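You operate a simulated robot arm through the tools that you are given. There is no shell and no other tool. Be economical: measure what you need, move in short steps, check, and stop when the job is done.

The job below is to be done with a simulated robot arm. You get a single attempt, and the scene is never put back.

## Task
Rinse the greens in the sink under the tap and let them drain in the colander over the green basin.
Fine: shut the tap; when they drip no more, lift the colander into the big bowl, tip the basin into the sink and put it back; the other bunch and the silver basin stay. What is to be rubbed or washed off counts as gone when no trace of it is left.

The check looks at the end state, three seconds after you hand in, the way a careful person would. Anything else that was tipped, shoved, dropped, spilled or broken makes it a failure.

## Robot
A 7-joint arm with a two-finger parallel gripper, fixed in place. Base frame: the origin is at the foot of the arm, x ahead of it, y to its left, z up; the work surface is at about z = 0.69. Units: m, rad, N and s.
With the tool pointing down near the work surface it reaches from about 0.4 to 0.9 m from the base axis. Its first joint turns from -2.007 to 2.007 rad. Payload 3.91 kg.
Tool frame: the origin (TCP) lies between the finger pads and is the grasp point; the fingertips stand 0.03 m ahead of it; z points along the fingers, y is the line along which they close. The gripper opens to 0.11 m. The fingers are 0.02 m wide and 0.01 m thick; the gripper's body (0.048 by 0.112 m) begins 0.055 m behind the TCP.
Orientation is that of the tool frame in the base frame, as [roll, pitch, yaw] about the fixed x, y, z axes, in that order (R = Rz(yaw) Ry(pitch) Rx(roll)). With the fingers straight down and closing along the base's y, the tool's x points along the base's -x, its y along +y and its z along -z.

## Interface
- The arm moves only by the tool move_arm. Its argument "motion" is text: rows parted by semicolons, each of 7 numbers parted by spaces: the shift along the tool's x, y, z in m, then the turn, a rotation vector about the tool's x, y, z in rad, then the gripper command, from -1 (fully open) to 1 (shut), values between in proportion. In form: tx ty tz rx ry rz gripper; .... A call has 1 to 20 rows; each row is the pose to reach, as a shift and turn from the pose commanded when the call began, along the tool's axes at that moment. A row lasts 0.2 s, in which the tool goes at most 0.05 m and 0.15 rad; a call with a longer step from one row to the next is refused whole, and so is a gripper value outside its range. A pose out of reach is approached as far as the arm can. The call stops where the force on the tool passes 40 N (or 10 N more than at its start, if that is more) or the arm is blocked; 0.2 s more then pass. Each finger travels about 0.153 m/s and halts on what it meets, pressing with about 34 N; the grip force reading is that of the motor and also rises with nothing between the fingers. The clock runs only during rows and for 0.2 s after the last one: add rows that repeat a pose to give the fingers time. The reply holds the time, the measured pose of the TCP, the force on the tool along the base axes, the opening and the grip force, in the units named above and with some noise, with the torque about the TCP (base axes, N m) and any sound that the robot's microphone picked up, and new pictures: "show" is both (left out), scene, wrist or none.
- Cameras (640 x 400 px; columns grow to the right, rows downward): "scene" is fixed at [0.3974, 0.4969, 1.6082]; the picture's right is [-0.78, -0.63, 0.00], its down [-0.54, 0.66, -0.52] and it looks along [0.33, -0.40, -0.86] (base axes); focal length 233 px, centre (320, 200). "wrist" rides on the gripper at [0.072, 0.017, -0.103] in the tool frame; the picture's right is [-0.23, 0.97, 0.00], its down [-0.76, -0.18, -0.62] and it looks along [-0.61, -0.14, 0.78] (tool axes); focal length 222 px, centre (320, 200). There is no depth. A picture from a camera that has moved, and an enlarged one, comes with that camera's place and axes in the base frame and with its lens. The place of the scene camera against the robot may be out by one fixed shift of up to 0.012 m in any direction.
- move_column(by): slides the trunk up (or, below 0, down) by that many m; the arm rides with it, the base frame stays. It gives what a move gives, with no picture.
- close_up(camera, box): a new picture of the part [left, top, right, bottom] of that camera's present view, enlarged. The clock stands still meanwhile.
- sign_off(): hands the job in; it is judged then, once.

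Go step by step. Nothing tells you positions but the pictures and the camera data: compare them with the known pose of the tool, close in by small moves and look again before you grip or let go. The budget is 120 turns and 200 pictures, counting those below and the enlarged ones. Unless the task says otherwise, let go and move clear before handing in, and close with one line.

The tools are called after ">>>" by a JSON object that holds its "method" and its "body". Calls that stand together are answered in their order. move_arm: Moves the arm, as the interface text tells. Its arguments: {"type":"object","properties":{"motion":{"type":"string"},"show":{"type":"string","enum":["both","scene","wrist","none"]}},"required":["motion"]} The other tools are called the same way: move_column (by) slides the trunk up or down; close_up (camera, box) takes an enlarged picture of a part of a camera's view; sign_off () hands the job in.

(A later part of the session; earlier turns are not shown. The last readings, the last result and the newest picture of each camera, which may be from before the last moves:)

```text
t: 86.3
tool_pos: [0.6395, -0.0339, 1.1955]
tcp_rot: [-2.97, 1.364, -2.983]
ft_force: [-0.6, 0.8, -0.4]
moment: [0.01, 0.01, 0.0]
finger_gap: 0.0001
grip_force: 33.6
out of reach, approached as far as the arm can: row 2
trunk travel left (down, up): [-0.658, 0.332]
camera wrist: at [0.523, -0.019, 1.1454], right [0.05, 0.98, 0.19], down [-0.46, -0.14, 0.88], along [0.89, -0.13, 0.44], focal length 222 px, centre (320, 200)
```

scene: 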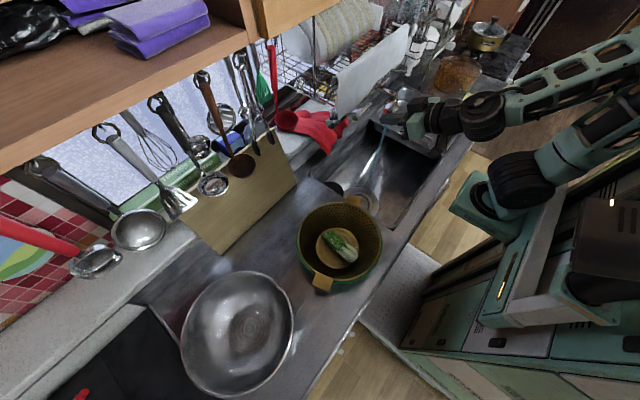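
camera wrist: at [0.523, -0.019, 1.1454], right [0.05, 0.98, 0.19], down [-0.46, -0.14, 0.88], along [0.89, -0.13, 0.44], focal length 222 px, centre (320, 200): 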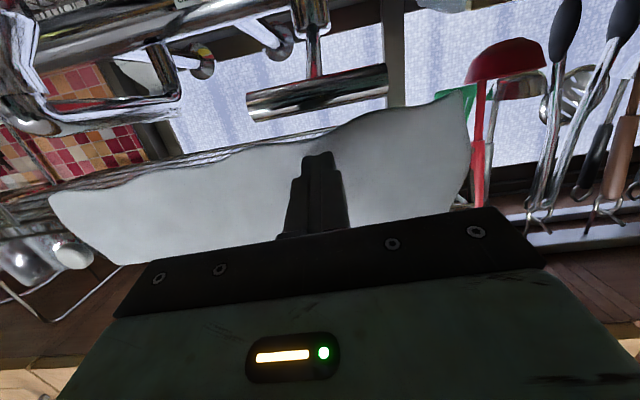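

The cloth hangs at x≈0.69 with its hem at z≈1.175, so I reach just over the bar, no farther, and press down.

>>> {"method": "move_arm", "body": {"motion": "0 0 0.013 0 0 0 1; 0 0 0.013 0 0 0 1", "show": "none"}}

>>> {"method": "move_column", "body": {"by": -0.04}}

>>> {"method": "close_up", "body": {"camera": "scene", "box": [320, 60, 460, 150]}}

```text
t: 86.9
tool_pos: [0.65, -0.038, 1.1922]
tcp_rot: [-2.971, 1.363, -2.984]
ft_force: [-1.0, -0.1, -0.3]
moment: [0.0, -0.03, 0.0]
finger_gap: 0.0001
grip_force: 33.3
trunk travel left (down, up): [-0.658, 0.332]
```

```text
t: 87.7
tool_pos: [0.6497, -0.037, 1.1506]
tcp_rot: [-2.97, 1.362, -2.983]
ft_force: [0.0, 0.0, -1.5]
moment: [-0.02, 0.01, -0.01]
finger_gap: 0.0002
grip_force: 33.8
trunk travel left (down, up): [-0.618, 0.372]
```

```text
4.44 times, centred on (390, 105) of scene
camera zoom: at [0.3974, 0.4969, 1.6082], right [-0.78, -0.63, 0.0], down [-0.54, 0.66, -0.52], along [0.33, -0.4, -0.86], focal length 1036 px, centre (9, 622)
```

zoom: 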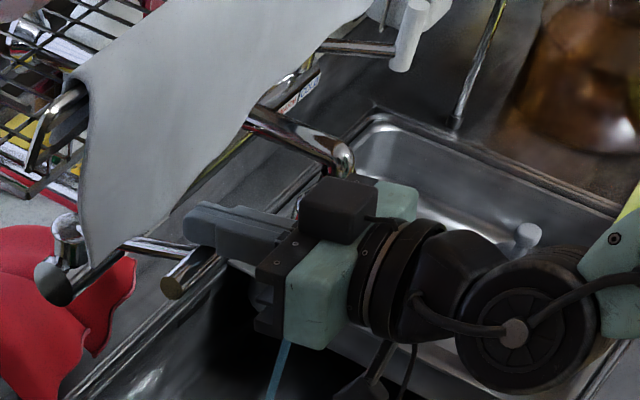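

>>> {"method": "move_column", "body": {"by": -0.022}}

>>> {"method": "close_up", "body": {"camera": "scene", "box": [320, 60, 460, 150]}}

```text
t: 88.4
tool_pos: [0.6513, -0.037, 1.1296]
tcp_rot: [-2.97, 1.361, -2.982]
ft_force: [-0.5, 0.3, -0.6]
moment: [0.01, -0.02, -0.02]
finger_gap: 0.0001
grip_force: 34.1
trunk travel left (down, up): [-0.596, 0.394]
```

```text
4.44 times, centred on (390, 105) of scene
camera zoom: at [0.3974, 0.4969, 1.6082], right [-0.78, -0.63, 0.0], down [-0.54, 0.66, -0.52], along [0.33, -0.4, -0.86], focal length 1036 px, centre (9, 622)
```

zoom: 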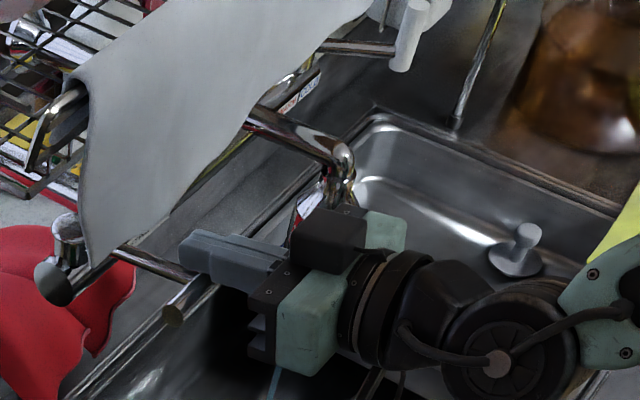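

>>> {"method": "move_column", "body": {"by": -0.012}}

>>> {"method": "move_column", "body": {"by": -0.008}}

>>> {"method": "close_up", "body": {"camera": "scene", "box": [320, 60, 480, 220]}}

```text
t: 89.0
tool_pos: [0.6507, -0.0373, 1.1183]
tcp_rot: [-2.971, 1.362, -2.982]
ft_force: [0.4, 0.5, -0.5]
moment: [0.02, 0.02, 0.0]
finger_gap: 0.0
grip_force: 33.8
trunk travel left (down, up): [-0.584, 0.406]
```

```text
t: 89.6
tool_pos: [0.65, -0.0361, 1.1134]
tcp_rot: [-2.97, 1.372, -2.982]
ft_force: [-2.0, 0.3, 25.6]
moment: [0.14, -0.68, 0.01]
finger_gap: 0.0
grip_force: 34.1
trunk travel left (down, up): [-0.576, 0.414]
```

```text
2.50 times, centred on (400, 140) of scene
camera zoom: at [0.3974, 0.4969, 1.6082], right [-0.78, -0.63, 0.0], down [-0.54, 0.66, -0.52], along [0.33, -0.4, -0.86], focal length 583 px, centre (120, 350)
```

zoom: 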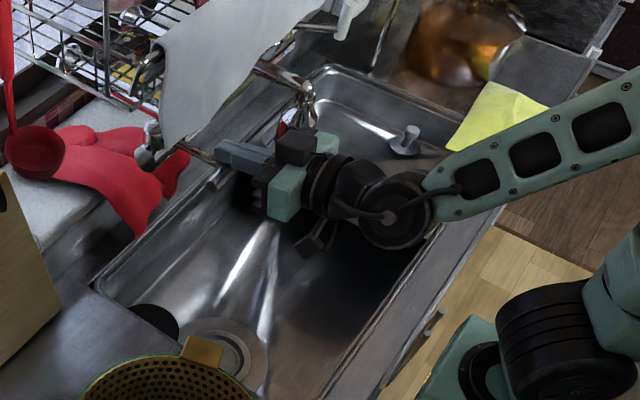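

The tap is shut (firm stop, stream gone). I'll lift off the lever and back out, then look closely at the colander.

>>> {"method": "move_column", "body": {"by": 0.025}}

>>> {"method": "move_arm", "body": {"motion": "0 0 -0.03 0 0 0 1; 0 0 -0.06 0 0.1 0 1; 0 0.02 -0.08 0 0.25 0 1; 0 0.05 -0.1 0 0.4 0 0; 0 0.09 -0.1 0 0.55 0 0; 0 0.13 -0.1 0 0.7 0 -1; 0 0.17 -0.1 0 0.85 0 -1; 0 0.19 -0.1 0 1.0 0 -1; 0 0.19 -0.1 0 1.15 0 -1; 0 0.19 -0.1 0 1.3 0 -1; 0 0.19 -0.1 0 1.3 0 -1", "show": "both"}}

>>> {"method": "close_up", "body": {"camera": "scene", "box": [280, 180, 400, 300]}}

```text
t: 90.3
tool_pos: [0.65, -0.0362, 1.1332]
tcp_rot: [-2.97, 1.358, -2.982]
ft_force: [0.2, 0.5, 0.6]
moment: [-0.03, -0.01, 0.01]
finger_gap: 0.0001
grip_force: 34.1
trunk travel left (down, up): [-0.601, 0.389]
```

```text
t: 92.7
tool_pos: [0.5546, 0.1554, 1.1484]
tcp_rot: [-3.106, 0.062, 3.137]
ft_force: [0.8, 0.1, -0.1]
moment: [0.0, -0.02, 0.01]
finger_gap: 0.11
grip_force: 0.0
out of reach, approached as far as the arm can: row 1, 2, 3, 4
trunk travel left (down, up): [-0.601, 0.389]
camera wrist: at [0.4756, 0.1764, 1.246], right [0.23, 0.97, -0.02], down [0.72, -0.16, 0.68], along [0.65, -0.17, -0.74], focal length 222 px, centre (320, 200)
```

scene: 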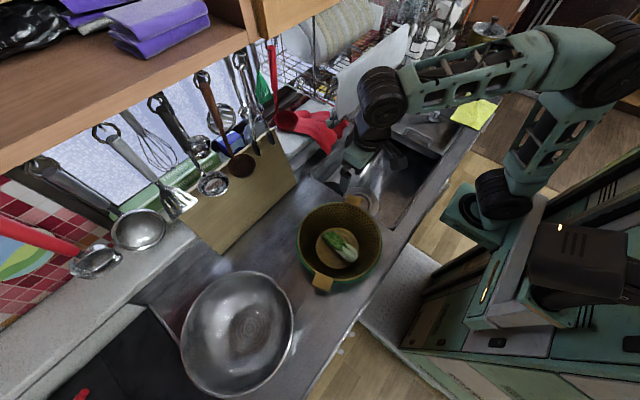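
wrist: 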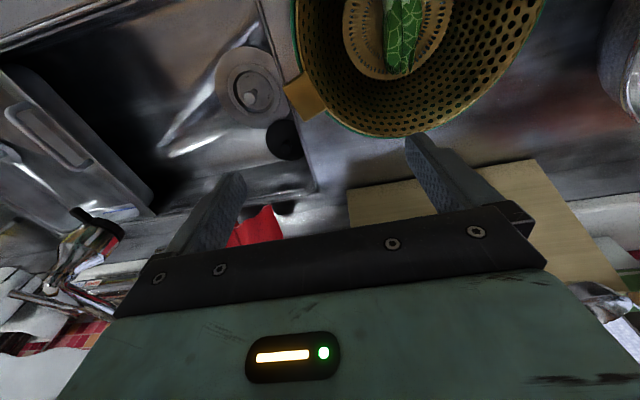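

```text
3.33 times, centred on (340, 240) of scene
camera zoom: at [0.3974, 0.4969, 1.6082], right [-0.78, -0.63, 0.0], down [-0.54, 0.66, -0.52], along [0.33, -0.4, -0.86], focal length 777 px, centre (253, 67)
```

zoom: 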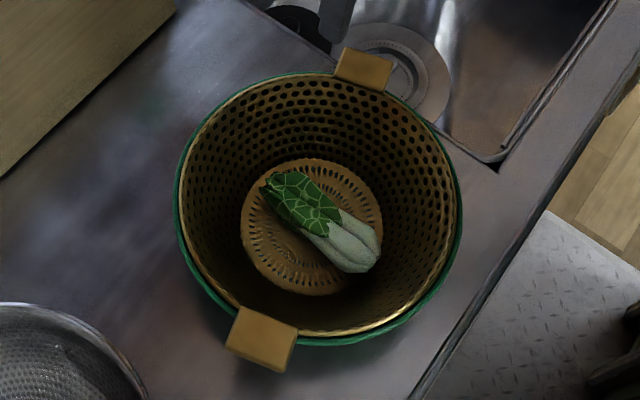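

The greens lie in the colander; the sink-side tab at about (0.56, 0.128, 0.95) is the better grip for reaching the big bowl. I'll align the fingers radially over that tab while the greens drain.

>>> {"method": "move_arm", "body": {"motion": "0.0 -0.01 0.01 0 0 -0.15 -1; 0.0 -0.02 0.03 0 0 -0.31 -1; 0.0 -0.02 0.06 0 0 -0.31 -1; 0.0 -0.02 0.08 0 0 -0.31 -1; 0.0 -0.02 0.08 0 0 -0.31 -1", "show": "wrist"}}

>>> {"method": "close_up", "body": {"camera": "scene", "box": [300, 170, 400, 260]}}

```text
refused: row 2 steps farther than a row can; nothing moved
```

```text
4.44 times, centred on (350, 215) of scene
camera zoom: at [0.3974, 0.4969, 1.6082], right [-0.78, -0.63, 0.0], down [-0.54, 0.66, -0.52], along [0.33, -0.4, -0.86], focal length 1036 px, centre (187, 133)
```

zoom: 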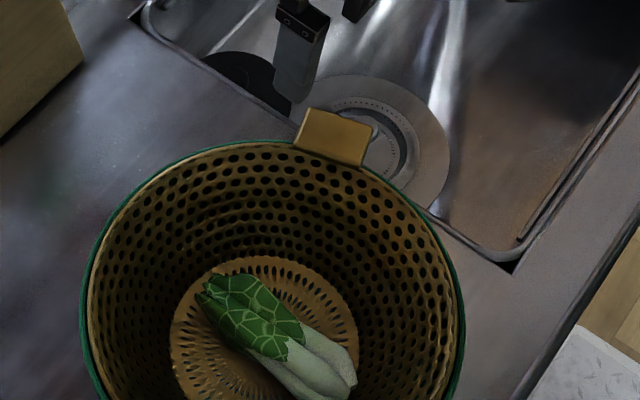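

>>> {"method": "move_arm", "body": {"motion": "0.0 -0.01 0.01 0 0 -0.14 -1; 0.0 -0.02 0.03 0 0 -0.28 -1; 0.0 -0.02 0.06 0 0 -0.31 -1; 0.0 -0.02 0.08 0 0 -0.31 -1; 0.0 -0.02 0.08 0 0 -0.31 -1", "show": "wrist"}}

>>> {"method": "close_up", "body": {"camera": "scene", "box": [300, 150, 400, 240]}}

```text
t: 93.9
tool_pos: [0.5592, 0.1323, 1.0699]
tcp_rot: [-3.088, 0.049, -2.838]
ft_force: [0.2, 0.1, -0.3]
moment: [0.02, 0.04, -0.01]
finger_gap: 0.1099
grip_force: 0.1
trunk travel left (down, up): [-0.601, 0.389]
camera wrist: at [0.478, 0.1312, 1.1672], right [-0.07, 1.0, -0.04], down [0.74, 0.08, 0.67], along [0.67, 0.02, -0.74], focal length 222 px, centre (320, 200)
```

wrist: 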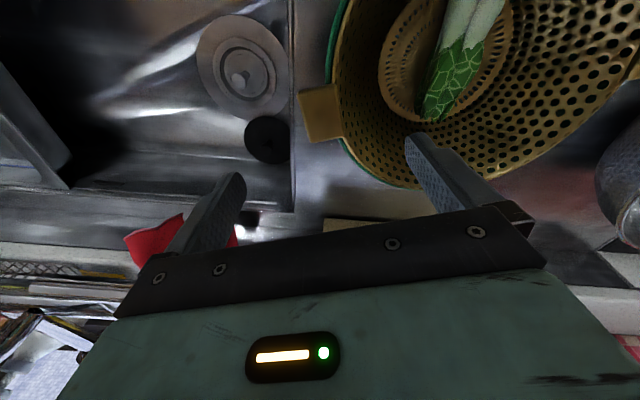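

```text
4.44 times, centred on (350, 195) of scene
camera zoom: at [0.3974, 0.4969, 1.6082], right [-0.78, -0.63, 0.0], down [-0.54, 0.66, -0.52], along [0.33, -0.4, -0.86], focal length 1036 px, centre (187, 222)
```

zoom: 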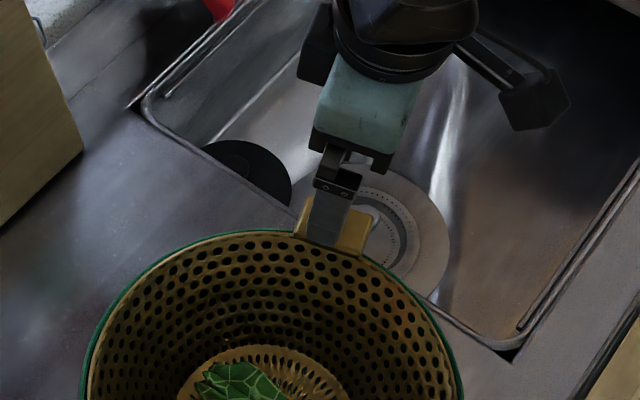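

The tab measures roughly 0.05 × 0.032 m at (0.560, 0.129). I'll turn a quarter so the fingers straddle the tab's sides.

>>> {"method": "move_arm", "body": {"motion": "0 0 -0.01 0 0 0.15 -0.5; 0 0 -0.01 0 0 0.3 -0.5; 0 0 -0.01 0 0 0.45 -0.5; 0 0 -0.01 0 0 0.6 -0.5; 0 0 -0.01 0 0 0.75 -0.5; 0 0 -0.01 0 0 0.9 -0.5; 0 0 -0.01 0 0 1.05 -0.5; 0 0 -0.01 0 0 1.2 -0.5; 0 0 -0.01 0 0 1.35 -0.5; 0 0 -0.01 0 0 1.5 -0.5; 0 0 -0.01 0 0 1.57 -0.5; 0 0 -0.01 0 0 1.57 -0.5", "show": "both"}}

```text
t: 96.5
tool_pos: [0.5587, 0.1324, 1.0796]
tcp_rot: [3.09, 0.054, 1.87]
ft_force: [1.1, -0.1, 0.1]
moment: [-0.04, 0.04, 0.0]
finger_gap: 0.0826
grip_force: 0.1
trunk travel left (down, up): [-0.601, 0.389]
camera wrist: at [0.5463, 0.2107, 1.1795], right [1.0, 0.07, 0.06], down [0.02, -0.76, 0.65], along [0.1, -0.65, -0.75], focal length 222 px, centre (320, 200)
```

scene: 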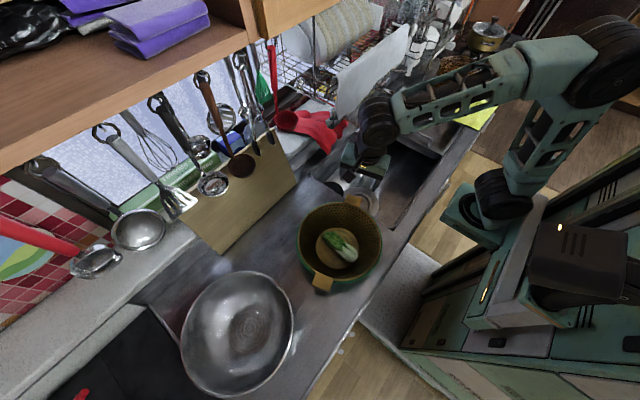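
wrist: 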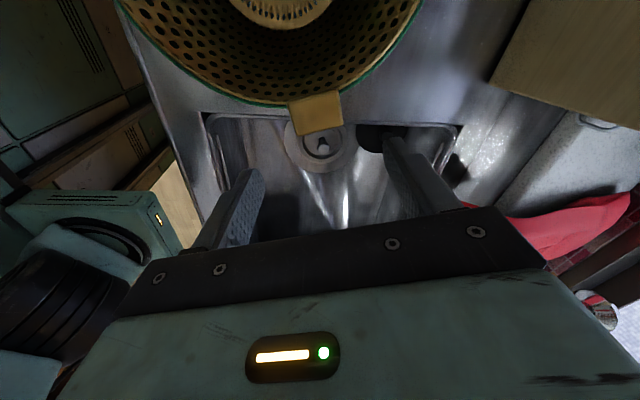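

>>> {"method": "move_arm", "body": {"motion": "0 0 0.03 0.0515 0.054 0 -0.5; 0 0 0.06 0.0515 0.054 0.02 -0.5; 0 0 0.085 0.0515 0.054 0.02 -0.5; 0 0 0.085 0.0515 0.054 0.02 -0.5", "show": "wrist"}}

>>> {"method": "close_up", "body": {"camera": "scene", "box": [310, 160, 390, 230]}}

```text
t: 97.5
tool_pos: [0.563, 0.1297, 0.9941]
tcp_rot: [-3.14, -0.001, 1.853]
ft_force: [-0.1, 0.4, -1.1]
moment: [0.01, -0.01, -0.02]
finger_gap: 0.0825
grip_force: 0.1
trunk travel left (down, up): [-0.601, 0.389]
camera wrist: at [0.5594, 0.2039, 1.098], right [1.0, 0.05, 0.0], down [0.04, -0.78, 0.62], along [0.03, -0.62, -0.78], focal length 222 px, centre (320, 200)
```

wrist: 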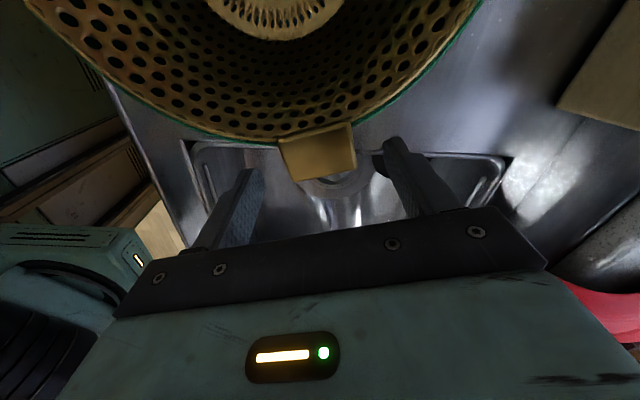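

```text
5.71 times, centred on (350, 195) of scene
camera zoom: at [0.3974, 0.4969, 1.6082], right [-0.78, -0.63, 0.0], down [-0.54, 0.66, -0.52], along [0.33, -0.4, -0.86], focal length 1332 px, centre (149, 229)
```

zoom: 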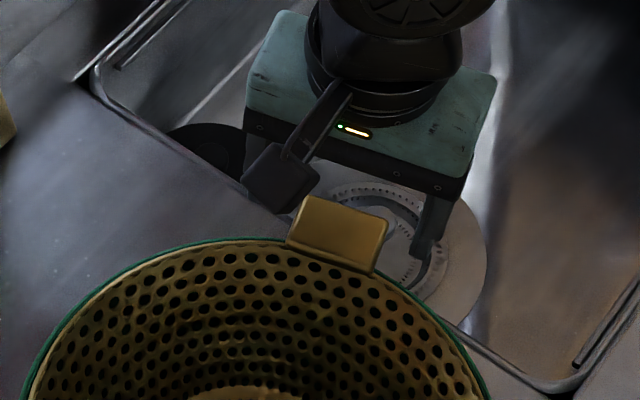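

>>> {"method": "move_arm", "body": {"motion": "0 0 0.02 0 0 0 -0.5; 0 0 0.04 0 0 0 -0.5; 0 0 0.04 0 0 0 -0.5", "show": "wrist"}}

>>> {"method": "close_up", "body": {"camera": "scene", "box": [310, 160, 390, 230]}}

```text
t: 98.3
tool_pos: [0.5641, 0.1297, 0.9541]
tcp_rot: [3.141, -0.001, 1.854]
ft_force: [0.2, -0.5, 0.6]
moment: [0.0, 0.0, 0.01]
finger_gap: 0.0823
grip_force: 0.0
trunk travel left (down, up): [-0.601, 0.389]
camera wrist: at [0.5597, 0.2039, 1.0581], right [1.0, 0.05, 0.0], down [0.04, -0.78, 0.62], along [0.03, -0.62, -0.78], focal length 222 px, centre (320, 200)
```

wrist: 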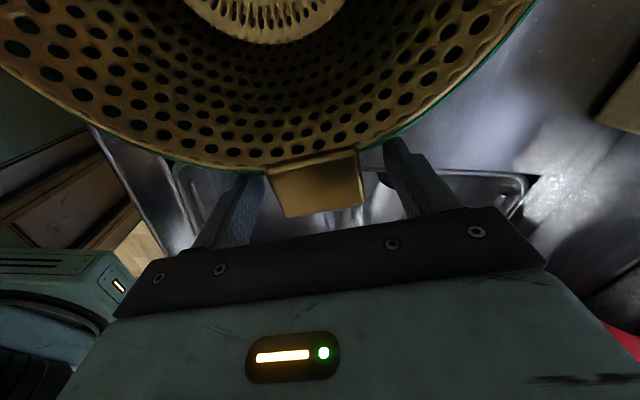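

```text
5.71 times, centred on (350, 195) of scene
camera zoom: at [0.3974, 0.4969, 1.6082], right [-0.78, -0.63, 0.0], down [-0.54, 0.66, -0.52], along [0.33, -0.4, -0.86], focal length 1332 px, centre (149, 229)
```

zoom: 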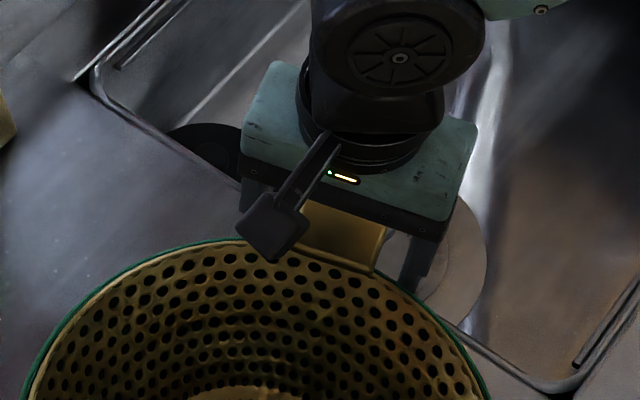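

>>> {"method": "close_up", "body": {"camera": "scene", "box": [310, 215, 370, 270]}}

>>> {"method": "move_arm", "body": {"motion": "0 0 0.009 0 0 0 -0.5; 0 0 0.009 0 0 0 0; 0 0 0.009 0 0 0 0.3; 0 0 0.009 0 0 0 0.5; 0 0 0.009 0 0 0 0.6; 0 0 0.009 0 0 0 0.6", "show": "wrist"}}

```text
7.27 times, centred on (340, 242) of scene
camera zoom: at [0.3974, 0.4969, 1.6082], right [-0.78, -0.63, 0.0], down [-0.54, 0.66, -0.52], along [0.33, -0.4, -0.86], focal length 1695 px, centre (174, -109)
```

zoom: 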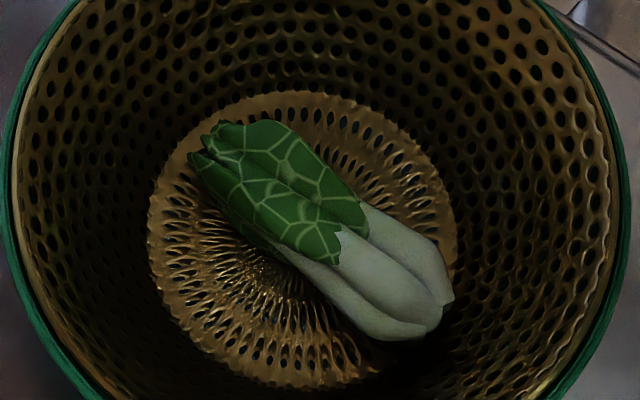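

```text
t: 99.7
tool_pos: [0.5639, 0.1303, 0.9455]
tcp_rot: [-3.141, 0.0, 1.856]
ft_force: [-1.1, -0.6, -0.2]
moment: [-0.12, -0.11, 0.23]
finger_gap: 0.0516
grip_force: 34.0
trunk travel left (down, up): [-0.601, 0.389]
camera wrist: at [0.5596, 0.2039, 1.049], right [1.0, 0.05, 0.0], down [0.04, -0.78, 0.62], along [0.03, -0.62, -0.78], focal length 222 px, centre (320, 200)
```

wrist: 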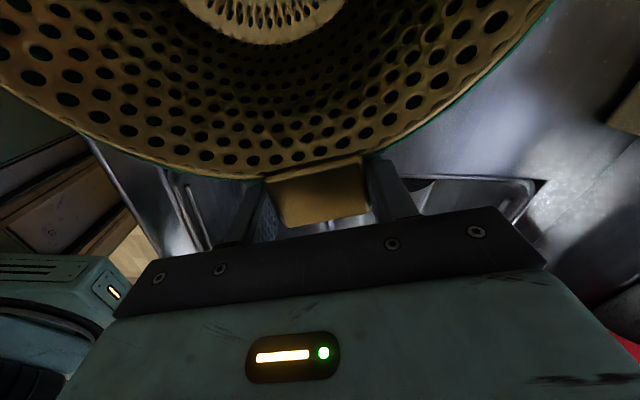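

No droplets remain on the greens, and the tab is gripped (0.052 m). A small trial lift to see whether the colander stays level.

>>> {"method": "move_column", "body": {"by": 0.015}}

>>> {"method": "close_up", "body": {"camera": "scene", "box": [270, 170, 410, 310]}}

```text
t: 100.3
tool_pos: [0.5643, 0.1295, 0.9605]
tcp_rot: [3.141, 0.0, 1.855]
ft_force: [-1.0, -0.4, -2.7]
moment: [-0.38, -0.18, -0.02]
finger_gap: 0.0513
grip_force: 34.0
trunk travel left (down, up): [-0.616, 0.374]
```

```text
2.86 times, centred on (340, 240) of scene
camera zoom: at [0.3974, 0.4969, 1.6082], right [-0.78, -0.63, 0.0], down [-0.54, 0.66, -0.52], along [0.33, -0.4, -0.86], focal length 666 px, centre (263, 86)
```

zoom: 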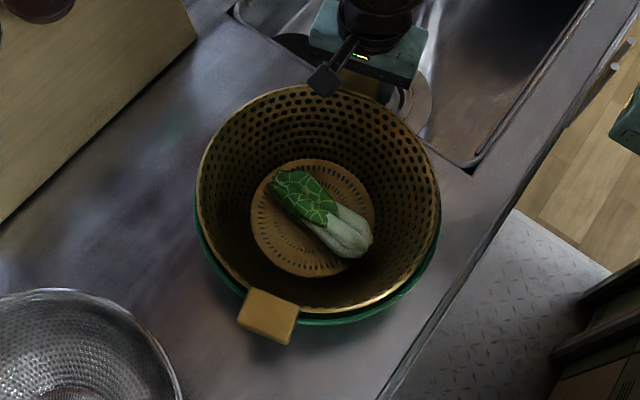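

It lifts level, and the green basin stays put. I raise it well clear and then carry it toward the big bowl at about (0.567, 0.612).

>>> {"method": "move_column", "body": {"by": 0.14}}

>>> {"method": "move_arm", "body": {"motion": "0.02 0.0 0 0 0 0 0.6; 0.05 0.005 0 0 0 0 0.6; 0.08 0.01 0 0 0 0 0.6; 0.11 0.015 0 0 0 0 0.6; 0.14 0.02 0 0 0 0 0.6; 0.16 0.025 0 0 0 0 0.6; 0.16 0.025 0 0 0 0 0.6", "show": "both"}}

```text
t: 102.0
tool_pos: [0.5645, 0.1298, 1.0997]
tcp_rot: [-3.142, 0.0, 1.854]
ft_force: [-0.1, 0.6, -2.5]
moment: [-0.36, -0.14, 0.01]
finger_gap: 0.0513
grip_force: 33.9
trunk travel left (down, up): [-0.756, 0.234]
```

```text
t: 103.6
tool_pos: [0.5427, 0.2905, 1.1006]
tcp_rot: [-3.142, 0.0, 1.854]
ft_force: [-0.4, 0.1, -2.7]
moment: [-0.38, -0.11, 0.01]
finger_gap: 0.0512
grip_force: 34.1
trunk travel left (down, up): [-0.756, 0.234]
camera wrist: at [0.5389, 0.3644, 1.204], right [1.0, 0.05, 0.0], down [0.04, -0.78, 0.62], along [0.03, -0.62, -0.78], focal length 222 px, centre (320, 200)
```

scene: 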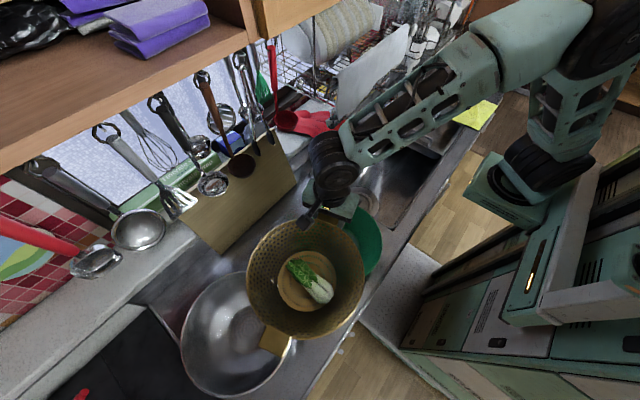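
wrist: 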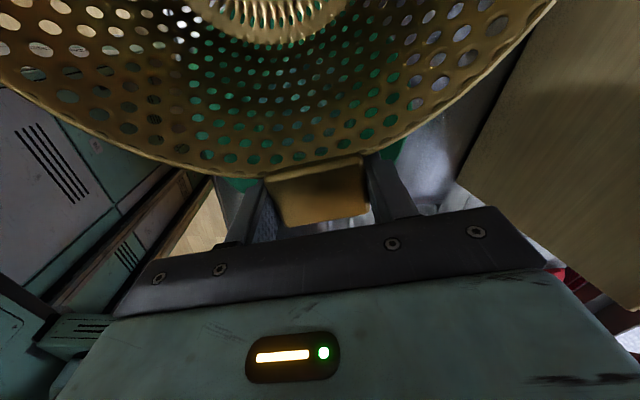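

>>> {"method": "move_arm", "body": {"motion": "0.025 0.018 0 0 0 0 0.6; 0.053 0.037 0 0 0 0 0.6; 0.081 0.056 0 0 0 0 0.6; 0.109 0.075 0 0 0 0 0.6; 0.137 0.095 0 0 0 0 0.6; 0.162 0.113 0 0 0 0 0.6; 0.162 0.113 0 0 0 0 0.6", "show": "both"}}

```text
t: 105.2
tool_pos: [0.6066, 0.4759, 1.0993]
tcp_rot: [3.141, 0.002, 1.854]
ft_force: [0.4, 0.2, -3.1]
moment: [-0.35, -0.1, 0.01]
finger_gap: 0.0515
grip_force: 33.8
trunk travel left (down, up): [-0.756, 0.234]
camera wrist: at [0.6032, 0.5506, 1.2029], right [1.0, 0.05, 0.0], down [0.04, -0.78, 0.62], along [0.03, -0.62, -0.78], focal length 222 px, centre (320, 200)
```

scene: 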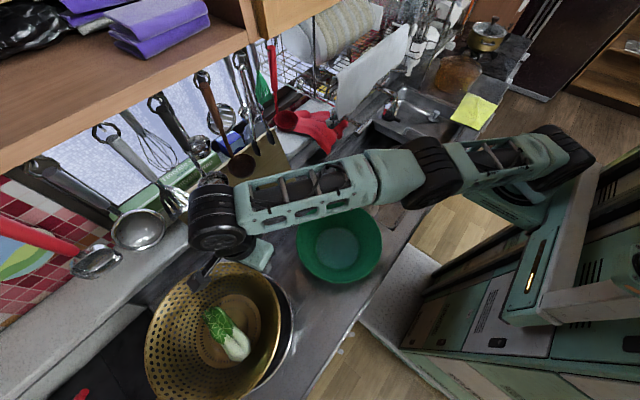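
wrist: 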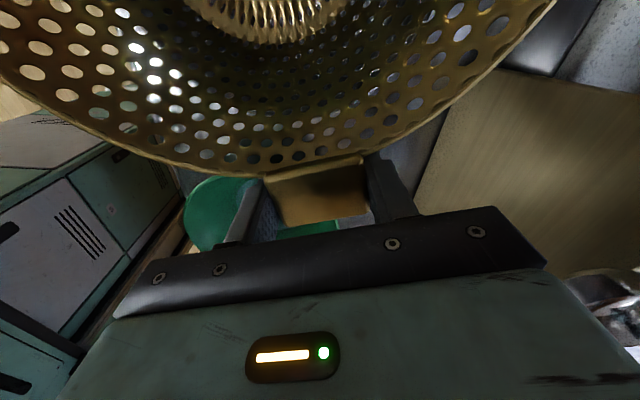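

The colander is over the bowl; I nudge it to centre and lower it in stages.

>>> {"method": "move_arm", "body": {"motion": "0.014 -0.005 0 0 0 0 0.6; 0.014 -0.005 0 0 0 0 0.6", "show": "none"}}

>>> {"method": "move_column", "body": {"by": -0.11}}

>>> {"method": "close_up", "body": {"camera": "scene", "box": [130, 220, 330, 400]}}

>>> {"method": "close_up", "body": {"camera": "wrist", "box": [0, 0, 640, 400]}}

```text
t: 105.8
tool_pos: [0.5976, 0.4867, 1.0998]
tcp_rot: [3.142, 0.0, 1.854]
ft_force: [0.2, 0.4, -3.1]
moment: [-0.32, -0.09, 0.02]
finger_gap: 0.0514
grip_force: 33.7
out of reach, approached as far as the arm can: row 1, 2
trunk travel left (down, up): [-0.756, 0.234]
```

```text
t: 107.1
tool_pos: [0.5979, 0.4855, 1.0025]
tcp_rot: [3.131, -0.009, 1.854]
ft_force: [-0.7, -2.0, 10.1]
moment: [-0.23, 0.3, 0.09]
finger_gap: 0.0513
grip_force: 34.0
trunk travel left (down, up): [-0.648, 0.342]
stopped: the force on the tool passed its limit at 47 N (the readings are from after the stop); the commanded pose is now the measured one
```

```text
2.22 times, centred on (230, 310) of scene
camera zoom: at [0.3974, 0.4969, 1.6082], right [-0.78, -0.63, 0.0], down [-0.54, 0.66, -0.52], along [0.33, -0.4, -0.86], focal length 518 px, centre (520, -44)
```

zoom: 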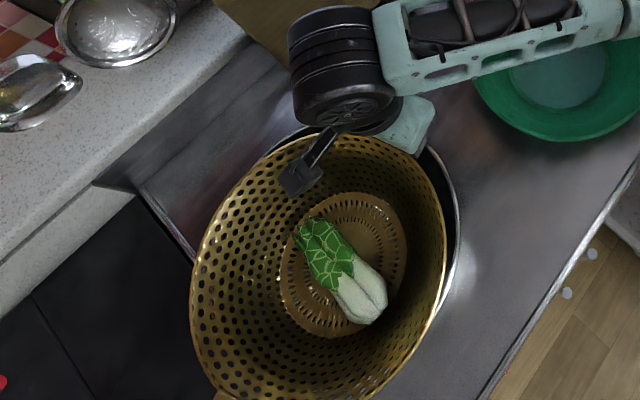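

```text
1.00 times, centred on (320, 200) of wrist (not enlarged: the box is as wide or as high as the picture)
camera zoom: at [0.5926, 0.5587, 1.1065], right [1.0, 0.05, 0.01], down [0.04, -0.79, 0.61], along [0.04, -0.61, -0.79], focal length 222 px, centre (320, 200)
```

zoom: 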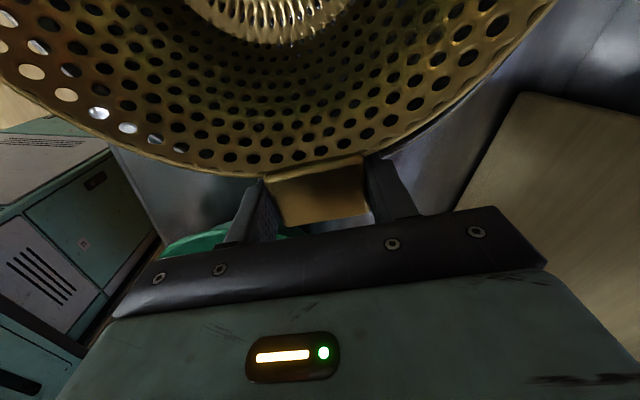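

Contact came early: the fingertips below the tab hit the bowl's rim, which must be at z≈0.97 (bowl centre then about (0.575, 0.603)). I'd rather regrip the tab shallower than drop it, so I take the colander back to the green basin.

>>> {"method": "move_column", "body": {"by": 0.1}}

>>> {"method": "move_arm", "body": {"motion": "-0.0415 -0.0165 0 0 0 0 0.6; -0.083 -0.033 0 0 0 0 0.6; -0.1245 -0.0495 0 0 0 0 0.6; -0.166 -0.066 0 0 0 0 0.6; -0.2075 -0.0825 0 0 0 0 0.6; -0.249 -0.099 0 0 0 0 0.6; -0.2905 -0.1155 0 0 0 0 0.6; -0.332 -0.132 0 0 0 0 0.6; -0.332 -0.132 0 0 0 0 0.6", "show": "both"}}

```text
t: 108.4
tool_pos: [0.5974, 0.4862, 1.1005]
tcp_rot: [3.135, -0.008, 1.855]
ft_force: [0.0, 0.6, -1.7]
moment: [-0.34, -0.09, 0.01]
finger_gap: 0.0513
grip_force: 34.1
trunk travel left (down, up): [-0.748, 0.242]
```

```text
t: 110.6
tool_pos: [0.7545, 0.3288, 1.1491]
tcp_rot: [3.121, -0.007, 1.926]
ft_force: [0.4, 0.2, -2.8]
moment: [-0.32, -0.12, -0.04]
finger_gap: 0.0517
grip_force: 34.0
out of reach, approached as far as the arm can: row 1, 2, 3, 4, 5, 6, 7, 8, 9
trunk travel left (down, up): [-0.748, 0.242]
stopped in row 9: the arm was blocked; the commanded pose is now the measured one
camera wrist: at [0.744, 0.401, 1.2522], right [0.99, 0.13, 0.02], down [0.09, -0.78, 0.61], along [0.09, -0.61, -0.79], focal length 222 px, centre (320, 200)
```

scene: 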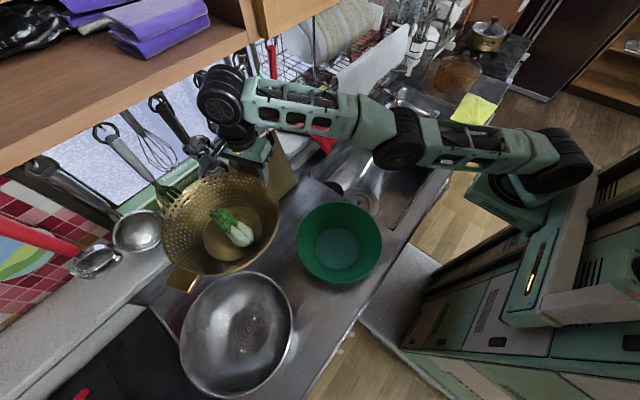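
wrist: 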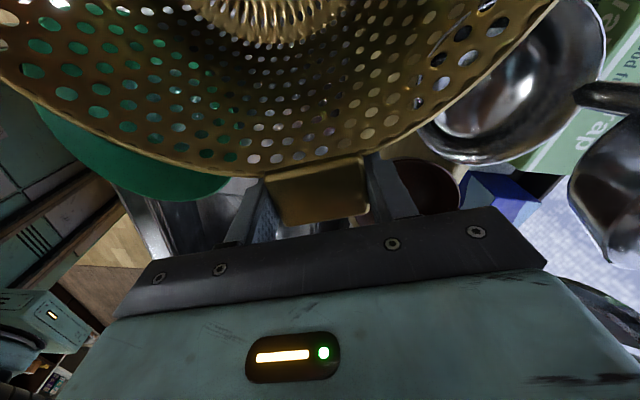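

The arm wandered toward the utensils because of a joint limit. I'll look closely before moving.

>>> {"method": "close_up", "body": {"camera": "scene", "box": [80, 50, 340, 250]}}

>>> {"method": "close_up", "body": {"camera": "wrist", "box": [340, 0, 640, 230]}}

```text
2.00 times, centred on (210, 150) of scene
camera zoom: at [0.3974, 0.4969, 1.6082], right [-0.78, -0.63, 0.0], down [-0.54, 0.66, -0.52], along [0.33, -0.4, -0.86], focal length 466 px, centre (540, 300)
```

zoom: 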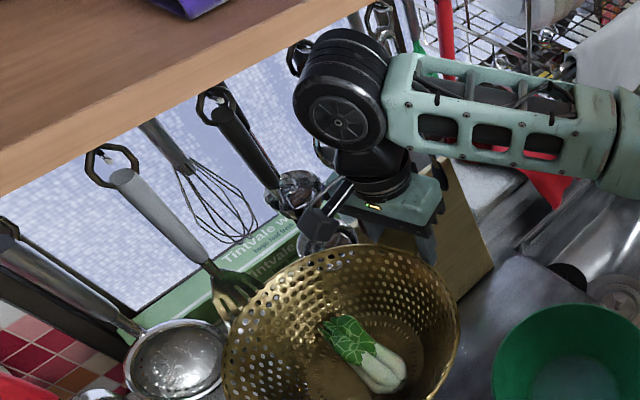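

```text
1.74 times, centred on (490, 115) of wrist
camera zoom: at [0.744, 0.401, 1.2522], right [0.99, 0.13, 0.02], down [0.09, -0.78, 0.61], along [0.09, -0.61, -0.79], focal length 386 px, centre (24, 348)
```

zoom: 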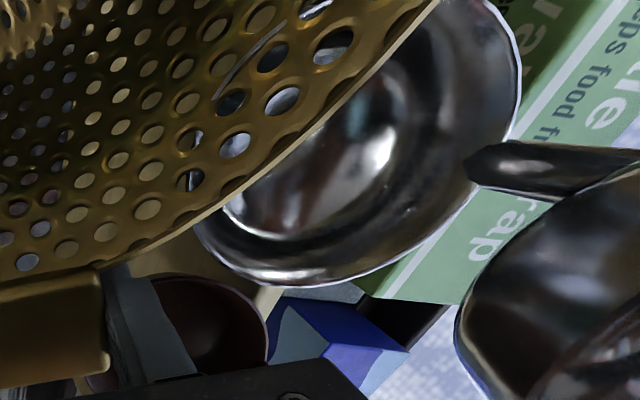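

>>> {"method": "move_arm", "body": {"motion": "0.007 -0.019 -0.005 0 0 0 0.6; 0.014 -0.038 -0.01 0 0 0 0.6; 0.021 -0.057 -0.01 0 0 0 0.6", "show": "both"}}

```text
t: 111.4
tool_pos: [0.736, 0.3481, 1.166]
tcp_rot: [3.133, -0.008, 1.915]
ft_force: [0.1, -1.2, -3.4]
moment: [-0.33, -0.11, 0.01]
finger_gap: 0.0512
grip_force: 33.9
out of reach, approached as far as the arm can: row 1, 2, 3
trunk travel left (down, up): [-0.748, 0.242]
camera wrist: at [0.7273, 0.4212, 1.2691], right [0.99, 0.11, 0.01], down [0.08, -0.78, 0.62], along [0.08, -0.61, -0.79], focal length 222 px, centre (320, 200)
```

scene: 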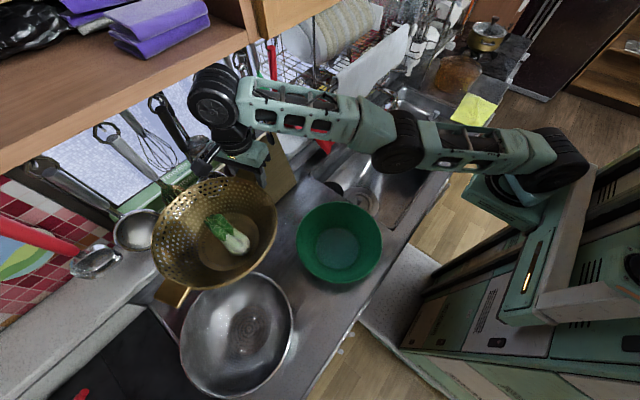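
wrist: 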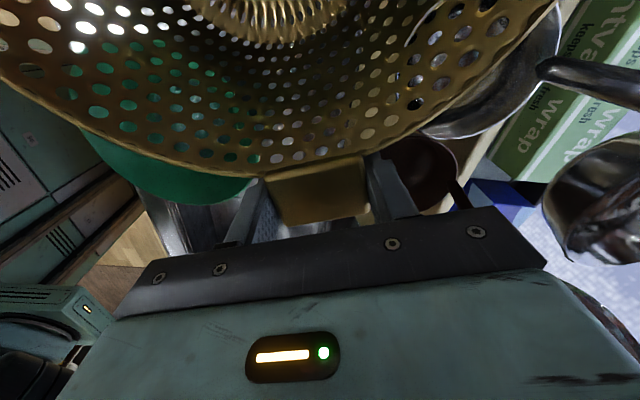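

The arm is on a stretched branch. I'll raise the tool with the arm (then lower the trunk) to get slack before pulling back.

>>> {"method": "move_arm", "body": {"motion": "0 0 -0.03 0 0 0 0.6; 0 0 -0.06 0 0 0 0.6; 0 0 -0.09 0 0 0 0.6; 0.007 -0.02 -0.12 0 0 0 0.6; 0.014 -0.04 -0.12 0 0 0 0.6", "show": "scene"}}

```text
t: 112.8
tool_pos: [0.7037, 0.3363, 1.1929]
tcp_rot: [-3.018, 0.049, 1.907]
ft_force: [-0.7, -1.0, -2.5]
moment: [-0.33, -0.13, 0.06]
finger_gap: 0.0515
grip_force: 34.4
out of reach, approached as far as the arm can: row 1, 2, 3, 4, 5
trunk travel left (down, up): [-0.748, 0.242]
stopped in row 5: the arm was blocked; the commanded pose is now the measured one
```

scene: 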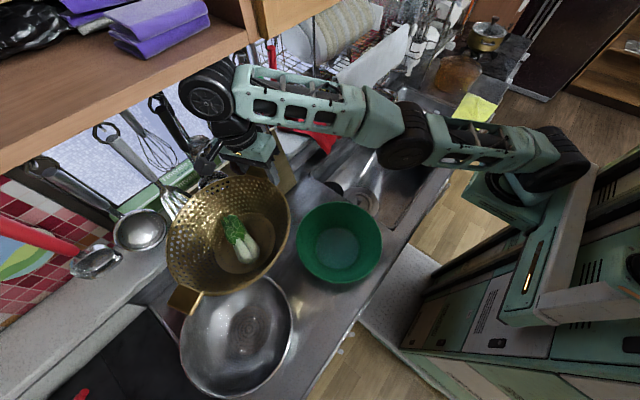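

>>> {"method": "move_column", "body": {"by": -0.06}}

>>> {"method": "move_arm", "body": {"motion": "0.01 -0.03 0 0 0 0 0.6; 0.02 -0.06 0 0 0 0 0.6; 0.03 -0.09 0 0 0 0 0.6; 0.03 -0.09 0 0 0 0 0.6", "show": "both"}}

```text
t: 113.8
tool_pos: [0.7028, 0.3336, 1.1356]
tcp_rot: [-3.035, 0.042, 1.901]
ft_force: [0.0, -0.4, -3.0]
moment: [-0.35, -0.11, 0.01]
finger_gap: 0.0516
grip_force: 34.1
trunk travel left (down, up): [-0.688, 0.302]
```

```text
t: 114.8
tool_pos: [0.6466, 0.3774, 1.153]
tcp_rot: [-3.033, 0.044, 1.903]
ft_force: [-0.2, 0.0, -2.0]
moment: [-0.33, -0.18, -0.01]
finger_gap: 0.0515
grip_force: 33.9
out of reach, approached as far as the arm can: row 1, 2, 3, 4
trunk travel left (down, up): [-0.688, 0.302]
camera wrist: at [0.6474, 0.46, 1.2507], right [0.99, 0.1, -0.1], down [0.14, -0.73, 0.67], along [-0.01, -0.68, -0.73], focal length 222 px, centre (320, 200)
```

scene: 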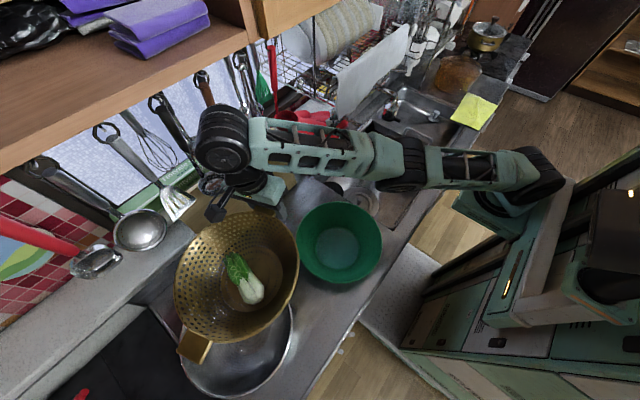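
wrist: 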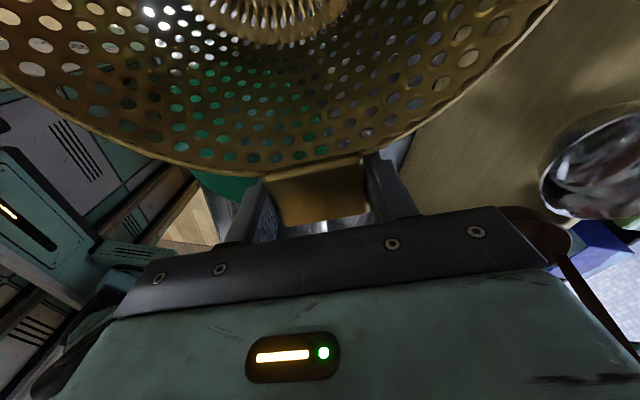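

All clear of the utensils now. Rather than fight back to the basin, I'll use the slight far-side-down tilt: set the far tab on the bowl's rim first, so only a tiny settling remains. Moving over the bowl.

>>> {"method": "move_arm", "body": {"motion": "0.03 0.001 0 0 0 0 0.6; 0.06 0.002 0 0 0 0 0.6; 0.0956 0.004 0 0 0 0 0.6; 0.0956 0.004 0 0 0 0 0.6", "show": "scene"}}

>>> {"method": "close_up", "body": {"camera": "scene", "box": [120, 200, 320, 400]}}

```text
t: 115.8
tool_pos: [0.5903, 0.4299, 1.1399]
tcp_rot: [-3.032, 0.043, 1.902]
ft_force: [0.1, 0.2, -2.1]
moment: [-0.38, -0.12, -0.02]
finger_gap: 0.0517
grip_force: 33.9
out of reach, approached as far as the arm can: row 1, 2, 3, 4
trunk travel left (down, up): [-0.688, 0.302]
```

scene: 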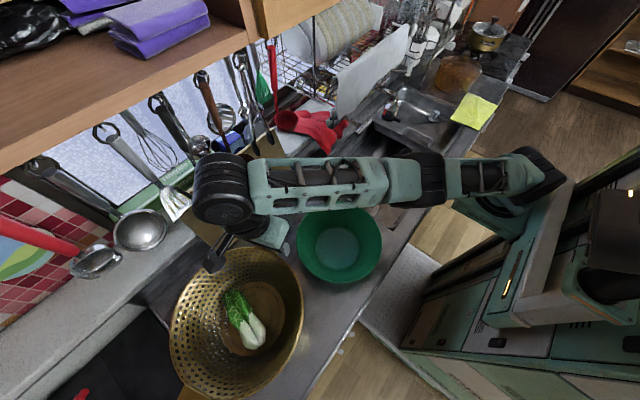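

```text
2.00 times, centred on (220, 300) of scene
camera zoom: at [0.3974, 0.4969, 1.6082], right [-0.78, -0.63, 0.0], down [-0.54, 0.66, -0.52], along [0.33, -0.4, -0.86], focal length 466 px, centre (520, 0)
```

zoom: 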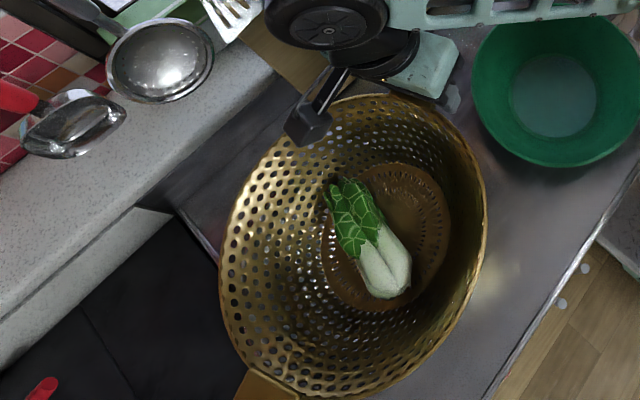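

The wrist seems at its twist limit. I'll turn the tool (and colander) with the arm's azimuth to free it.

>>> {"method": "move_arm", "body": {"motion": "0 0 0 0 0 -0.1 0.6; 0 0 0 0 0 -0.2 0.6; 0 0 0 0 0 -0.3 0.6; 0 0 0 0 0 -0.3 0.6", "show": "none"}}

```text
t: 116.8
tool_pos: [0.5916, 0.4302, 1.139]
tcp_rot: [-3.025, 0.01, 2.201]
ft_force: [1.2, -0.9, -3.7]
moment: [-0.26, -0.22, 0.0]
finger_gap: 0.0514
grip_force: 34.0
trunk travel left (down, up): [-0.688, 0.302]
```

Free again. I level the colander sideways and move over the bowl.

>>> {"method": "move_arm", "body": {"motion": "0.002 0.02 0 -0.06 -0.02 0 0.6; 0.005 0.045 0 -0.116 -0.05 0 0.6; 0.008 0.07 0 -0.116 -0.05 0 0.6; 0.010 0.088 0 -0.116 -0.05 0 0.6; 0.010 0.088 0 -0.116 -0.05 0 0.6", "show": "scene"}}

>>> {"method": "close_up", "body": {"camera": "scene", "box": [120, 200, 320, 400]}}

```text
t: 118.0
tool_pos: [0.6124, 0.4458, 1.1166]
tcp_rot: [3.141, 0.06, 2.202]
ft_force: [-1.2, 0.1, -2.3]
moment: [-0.28, -0.21, -0.01]
finger_gap: 0.0514
grip_force: 33.7
out of reach, approached as far as the arm can: row 1, 2, 3, 4, 5
trunk travel left (down, up): [-0.688, 0.302]
```

scene: 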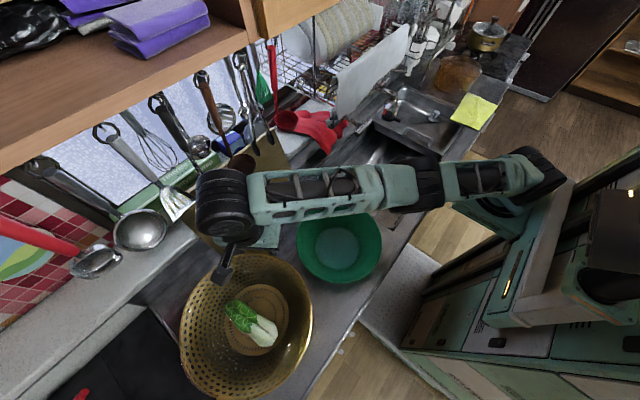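

```text
2.00 times, centred on (220, 300) of scene
camera zoom: at [0.3974, 0.4969, 1.6082], right [-0.78, -0.63, 0.0], down [-0.54, 0.66, -0.52], along [0.33, -0.4, -0.86], focal length 466 px, centre (520, 0)
```

zoom: 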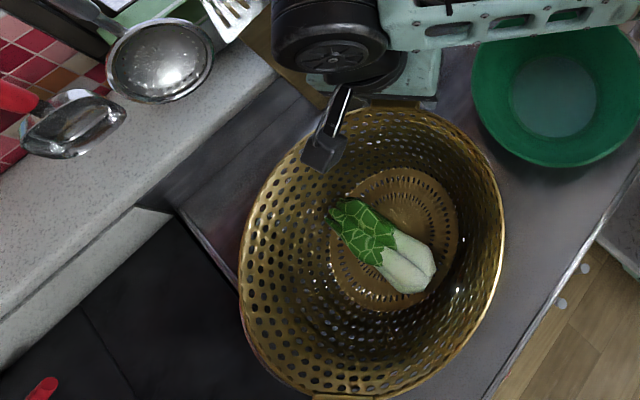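

>>> {"method": "move_column", "body": {"by": 0.06}}

>>> {"method": "move_arm", "body": {"motion": "0.003 0.01 0.03 0 0 0 0.6; 0.006 0.03 0.06 0 0 0 0.6; 0.010 0.05 0.085 0 0 0 0.6; 0.014 0.062 0.1 0 0 0 0.6; 0.014 0.062 0.1 0 0 0 0.6", "show": "none"}}

>>> {"method": "close_up", "body": {"camera": "scene", "box": [120, 200, 320, 400]}}

```text
t: 119.0
tool_pos: [0.6127, 0.4462, 1.1767]
tcp_rot: [-3.141, 0.06, 2.203]
ft_force: [-0.9, 0.0, -2.8]
moment: [-0.31, -0.2, -0.01]
finger_gap: 0.0516
grip_force: 34.0
trunk travel left (down, up): [-0.748, 0.242]
```

```text
t: 120.2
tool_pos: [0.6315, 0.4602, 1.0808]
tcp_rot: [3.141, 0.057, 2.204]
ft_force: [-0.2, 0.0, -2.1]
moment: [-0.31, -0.2, -0.02]
finger_gap: 0.0513
grip_force: 33.8
out of reach, approached as far as the arm can: row 2, 3, 4, 5
trunk travel left (down, up): [-0.748, 0.242]
```

```text
2.00 times, centred on (220, 300) of scene
camera zoom: at [0.3974, 0.4969, 1.6082], right [-0.78, -0.63, 0.0], down [-0.54, 0.66, -0.52], along [0.33, -0.4, -0.86], focal length 466 px, centre (520, 0)
```

zoom: 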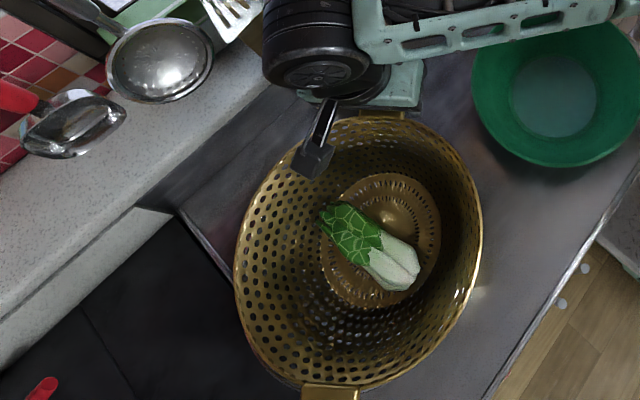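

>>> {"method": "move_column", "body": {"by": 0.06}}

>>> {"method": "move_arm", "body": {"motion": "0.003 0.003 0.02 0 0 0.1 0.6; 0.006 0.008 0.04 0 0 0.18 0.6; 0.010 0.0137 0.06 0 0 0.18 0.6; 0.014 0.0137 0.07 0 0 0.18 0.6; 0.014 0.0137 0.07 0 0 0.18 0.6", "show": "none"}}

>>> {"method": "close_up", "body": {"camera": "scene", "box": [120, 200, 320, 400]}}

```text
t: 121.2
tool_pos: [0.6328, 0.4586, 1.1395]
tcp_rot: [-3.14, 0.06, 2.204]
ft_force: [-0.7, 0.3, -2.6]
moment: [-0.32, -0.21, 0.01]
finger_gap: 0.0514
grip_force: 33.5
trunk travel left (down, up): [-0.808, 0.182]
```

```text
t: 122.4
tool_pos: [0.6329, 0.4657, 1.0742]
tcp_rot: [3.132, 0.058, 2.023]
ft_force: [0.4, -0.1, -2.3]
moment: [-0.33, -0.1, 0.02]
finger_gap: 0.0517
grip_force: 33.9
out of reach, approached as far as the arm can: row 2, 3, 4, 5
trunk travel left (down, up): [-0.808, 0.182]
```

```text
2.00 times, centred on (220, 300) of scene
camera zoom: at [0.3974, 0.4969, 1.6082], right [-0.78, -0.63, 0.0], down [-0.54, 0.66, -0.52], along [0.33, -0.4, -0.86], focal length 466 px, centre (520, 0)
```

zoom: 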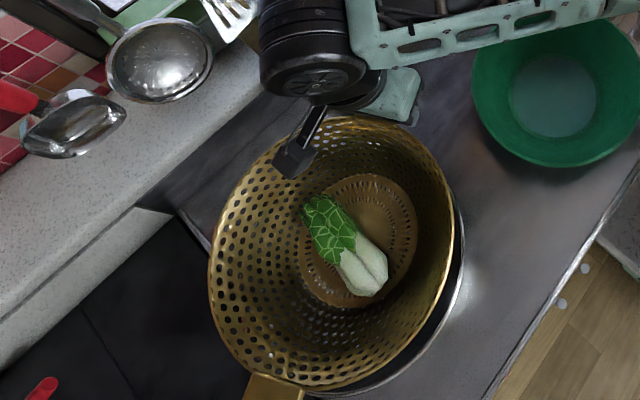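

>>> {"method": "move_arm", "body": {"motion": "0.001 0.004 0.02 0 0 0 0.6; 0.003 0.008 0.035 0 0 0 0.6; 0.005 0.012 0.045 0 0 0 0.6; 0.005 0.012 0.045 0 0 0 0.6", "show": "none"}}

>>> {"method": "close_up", "body": {"camera": "scene", "box": [120, 200, 320, 400]}}

```text
t: 123.4
tool_pos: [0.638, 0.466, 1.0285]
tcp_rot: [3.133, 0.059, 2.024]
ft_force: [0.5, 0.4, -3.5]
moment: [-0.31, -0.13, 0.0]
finger_gap: 0.0514
grip_force: 34.1
out of reach, approached as far as the arm can: row 2, 3, 4
trunk travel left (down, up): [-0.808, 0.182]
```

```text
2.00 times, centred on (220, 300) of scene
camera zoom: at [0.3974, 0.4969, 1.6082], right [-0.78, -0.63, 0.0], down [-0.54, 0.66, -0.52], along [0.33, -0.4, -0.86], focal length 466 px, centre (520, 0)
```

zoom: 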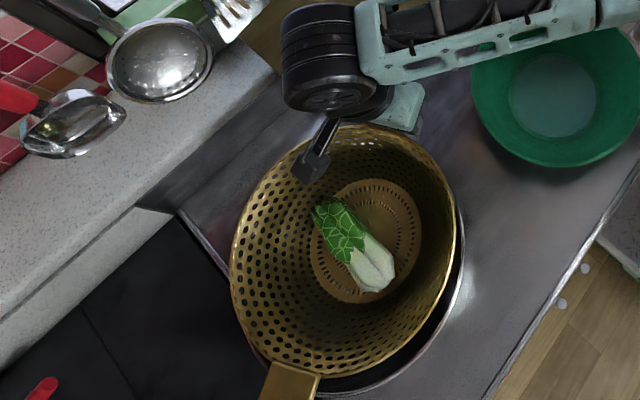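

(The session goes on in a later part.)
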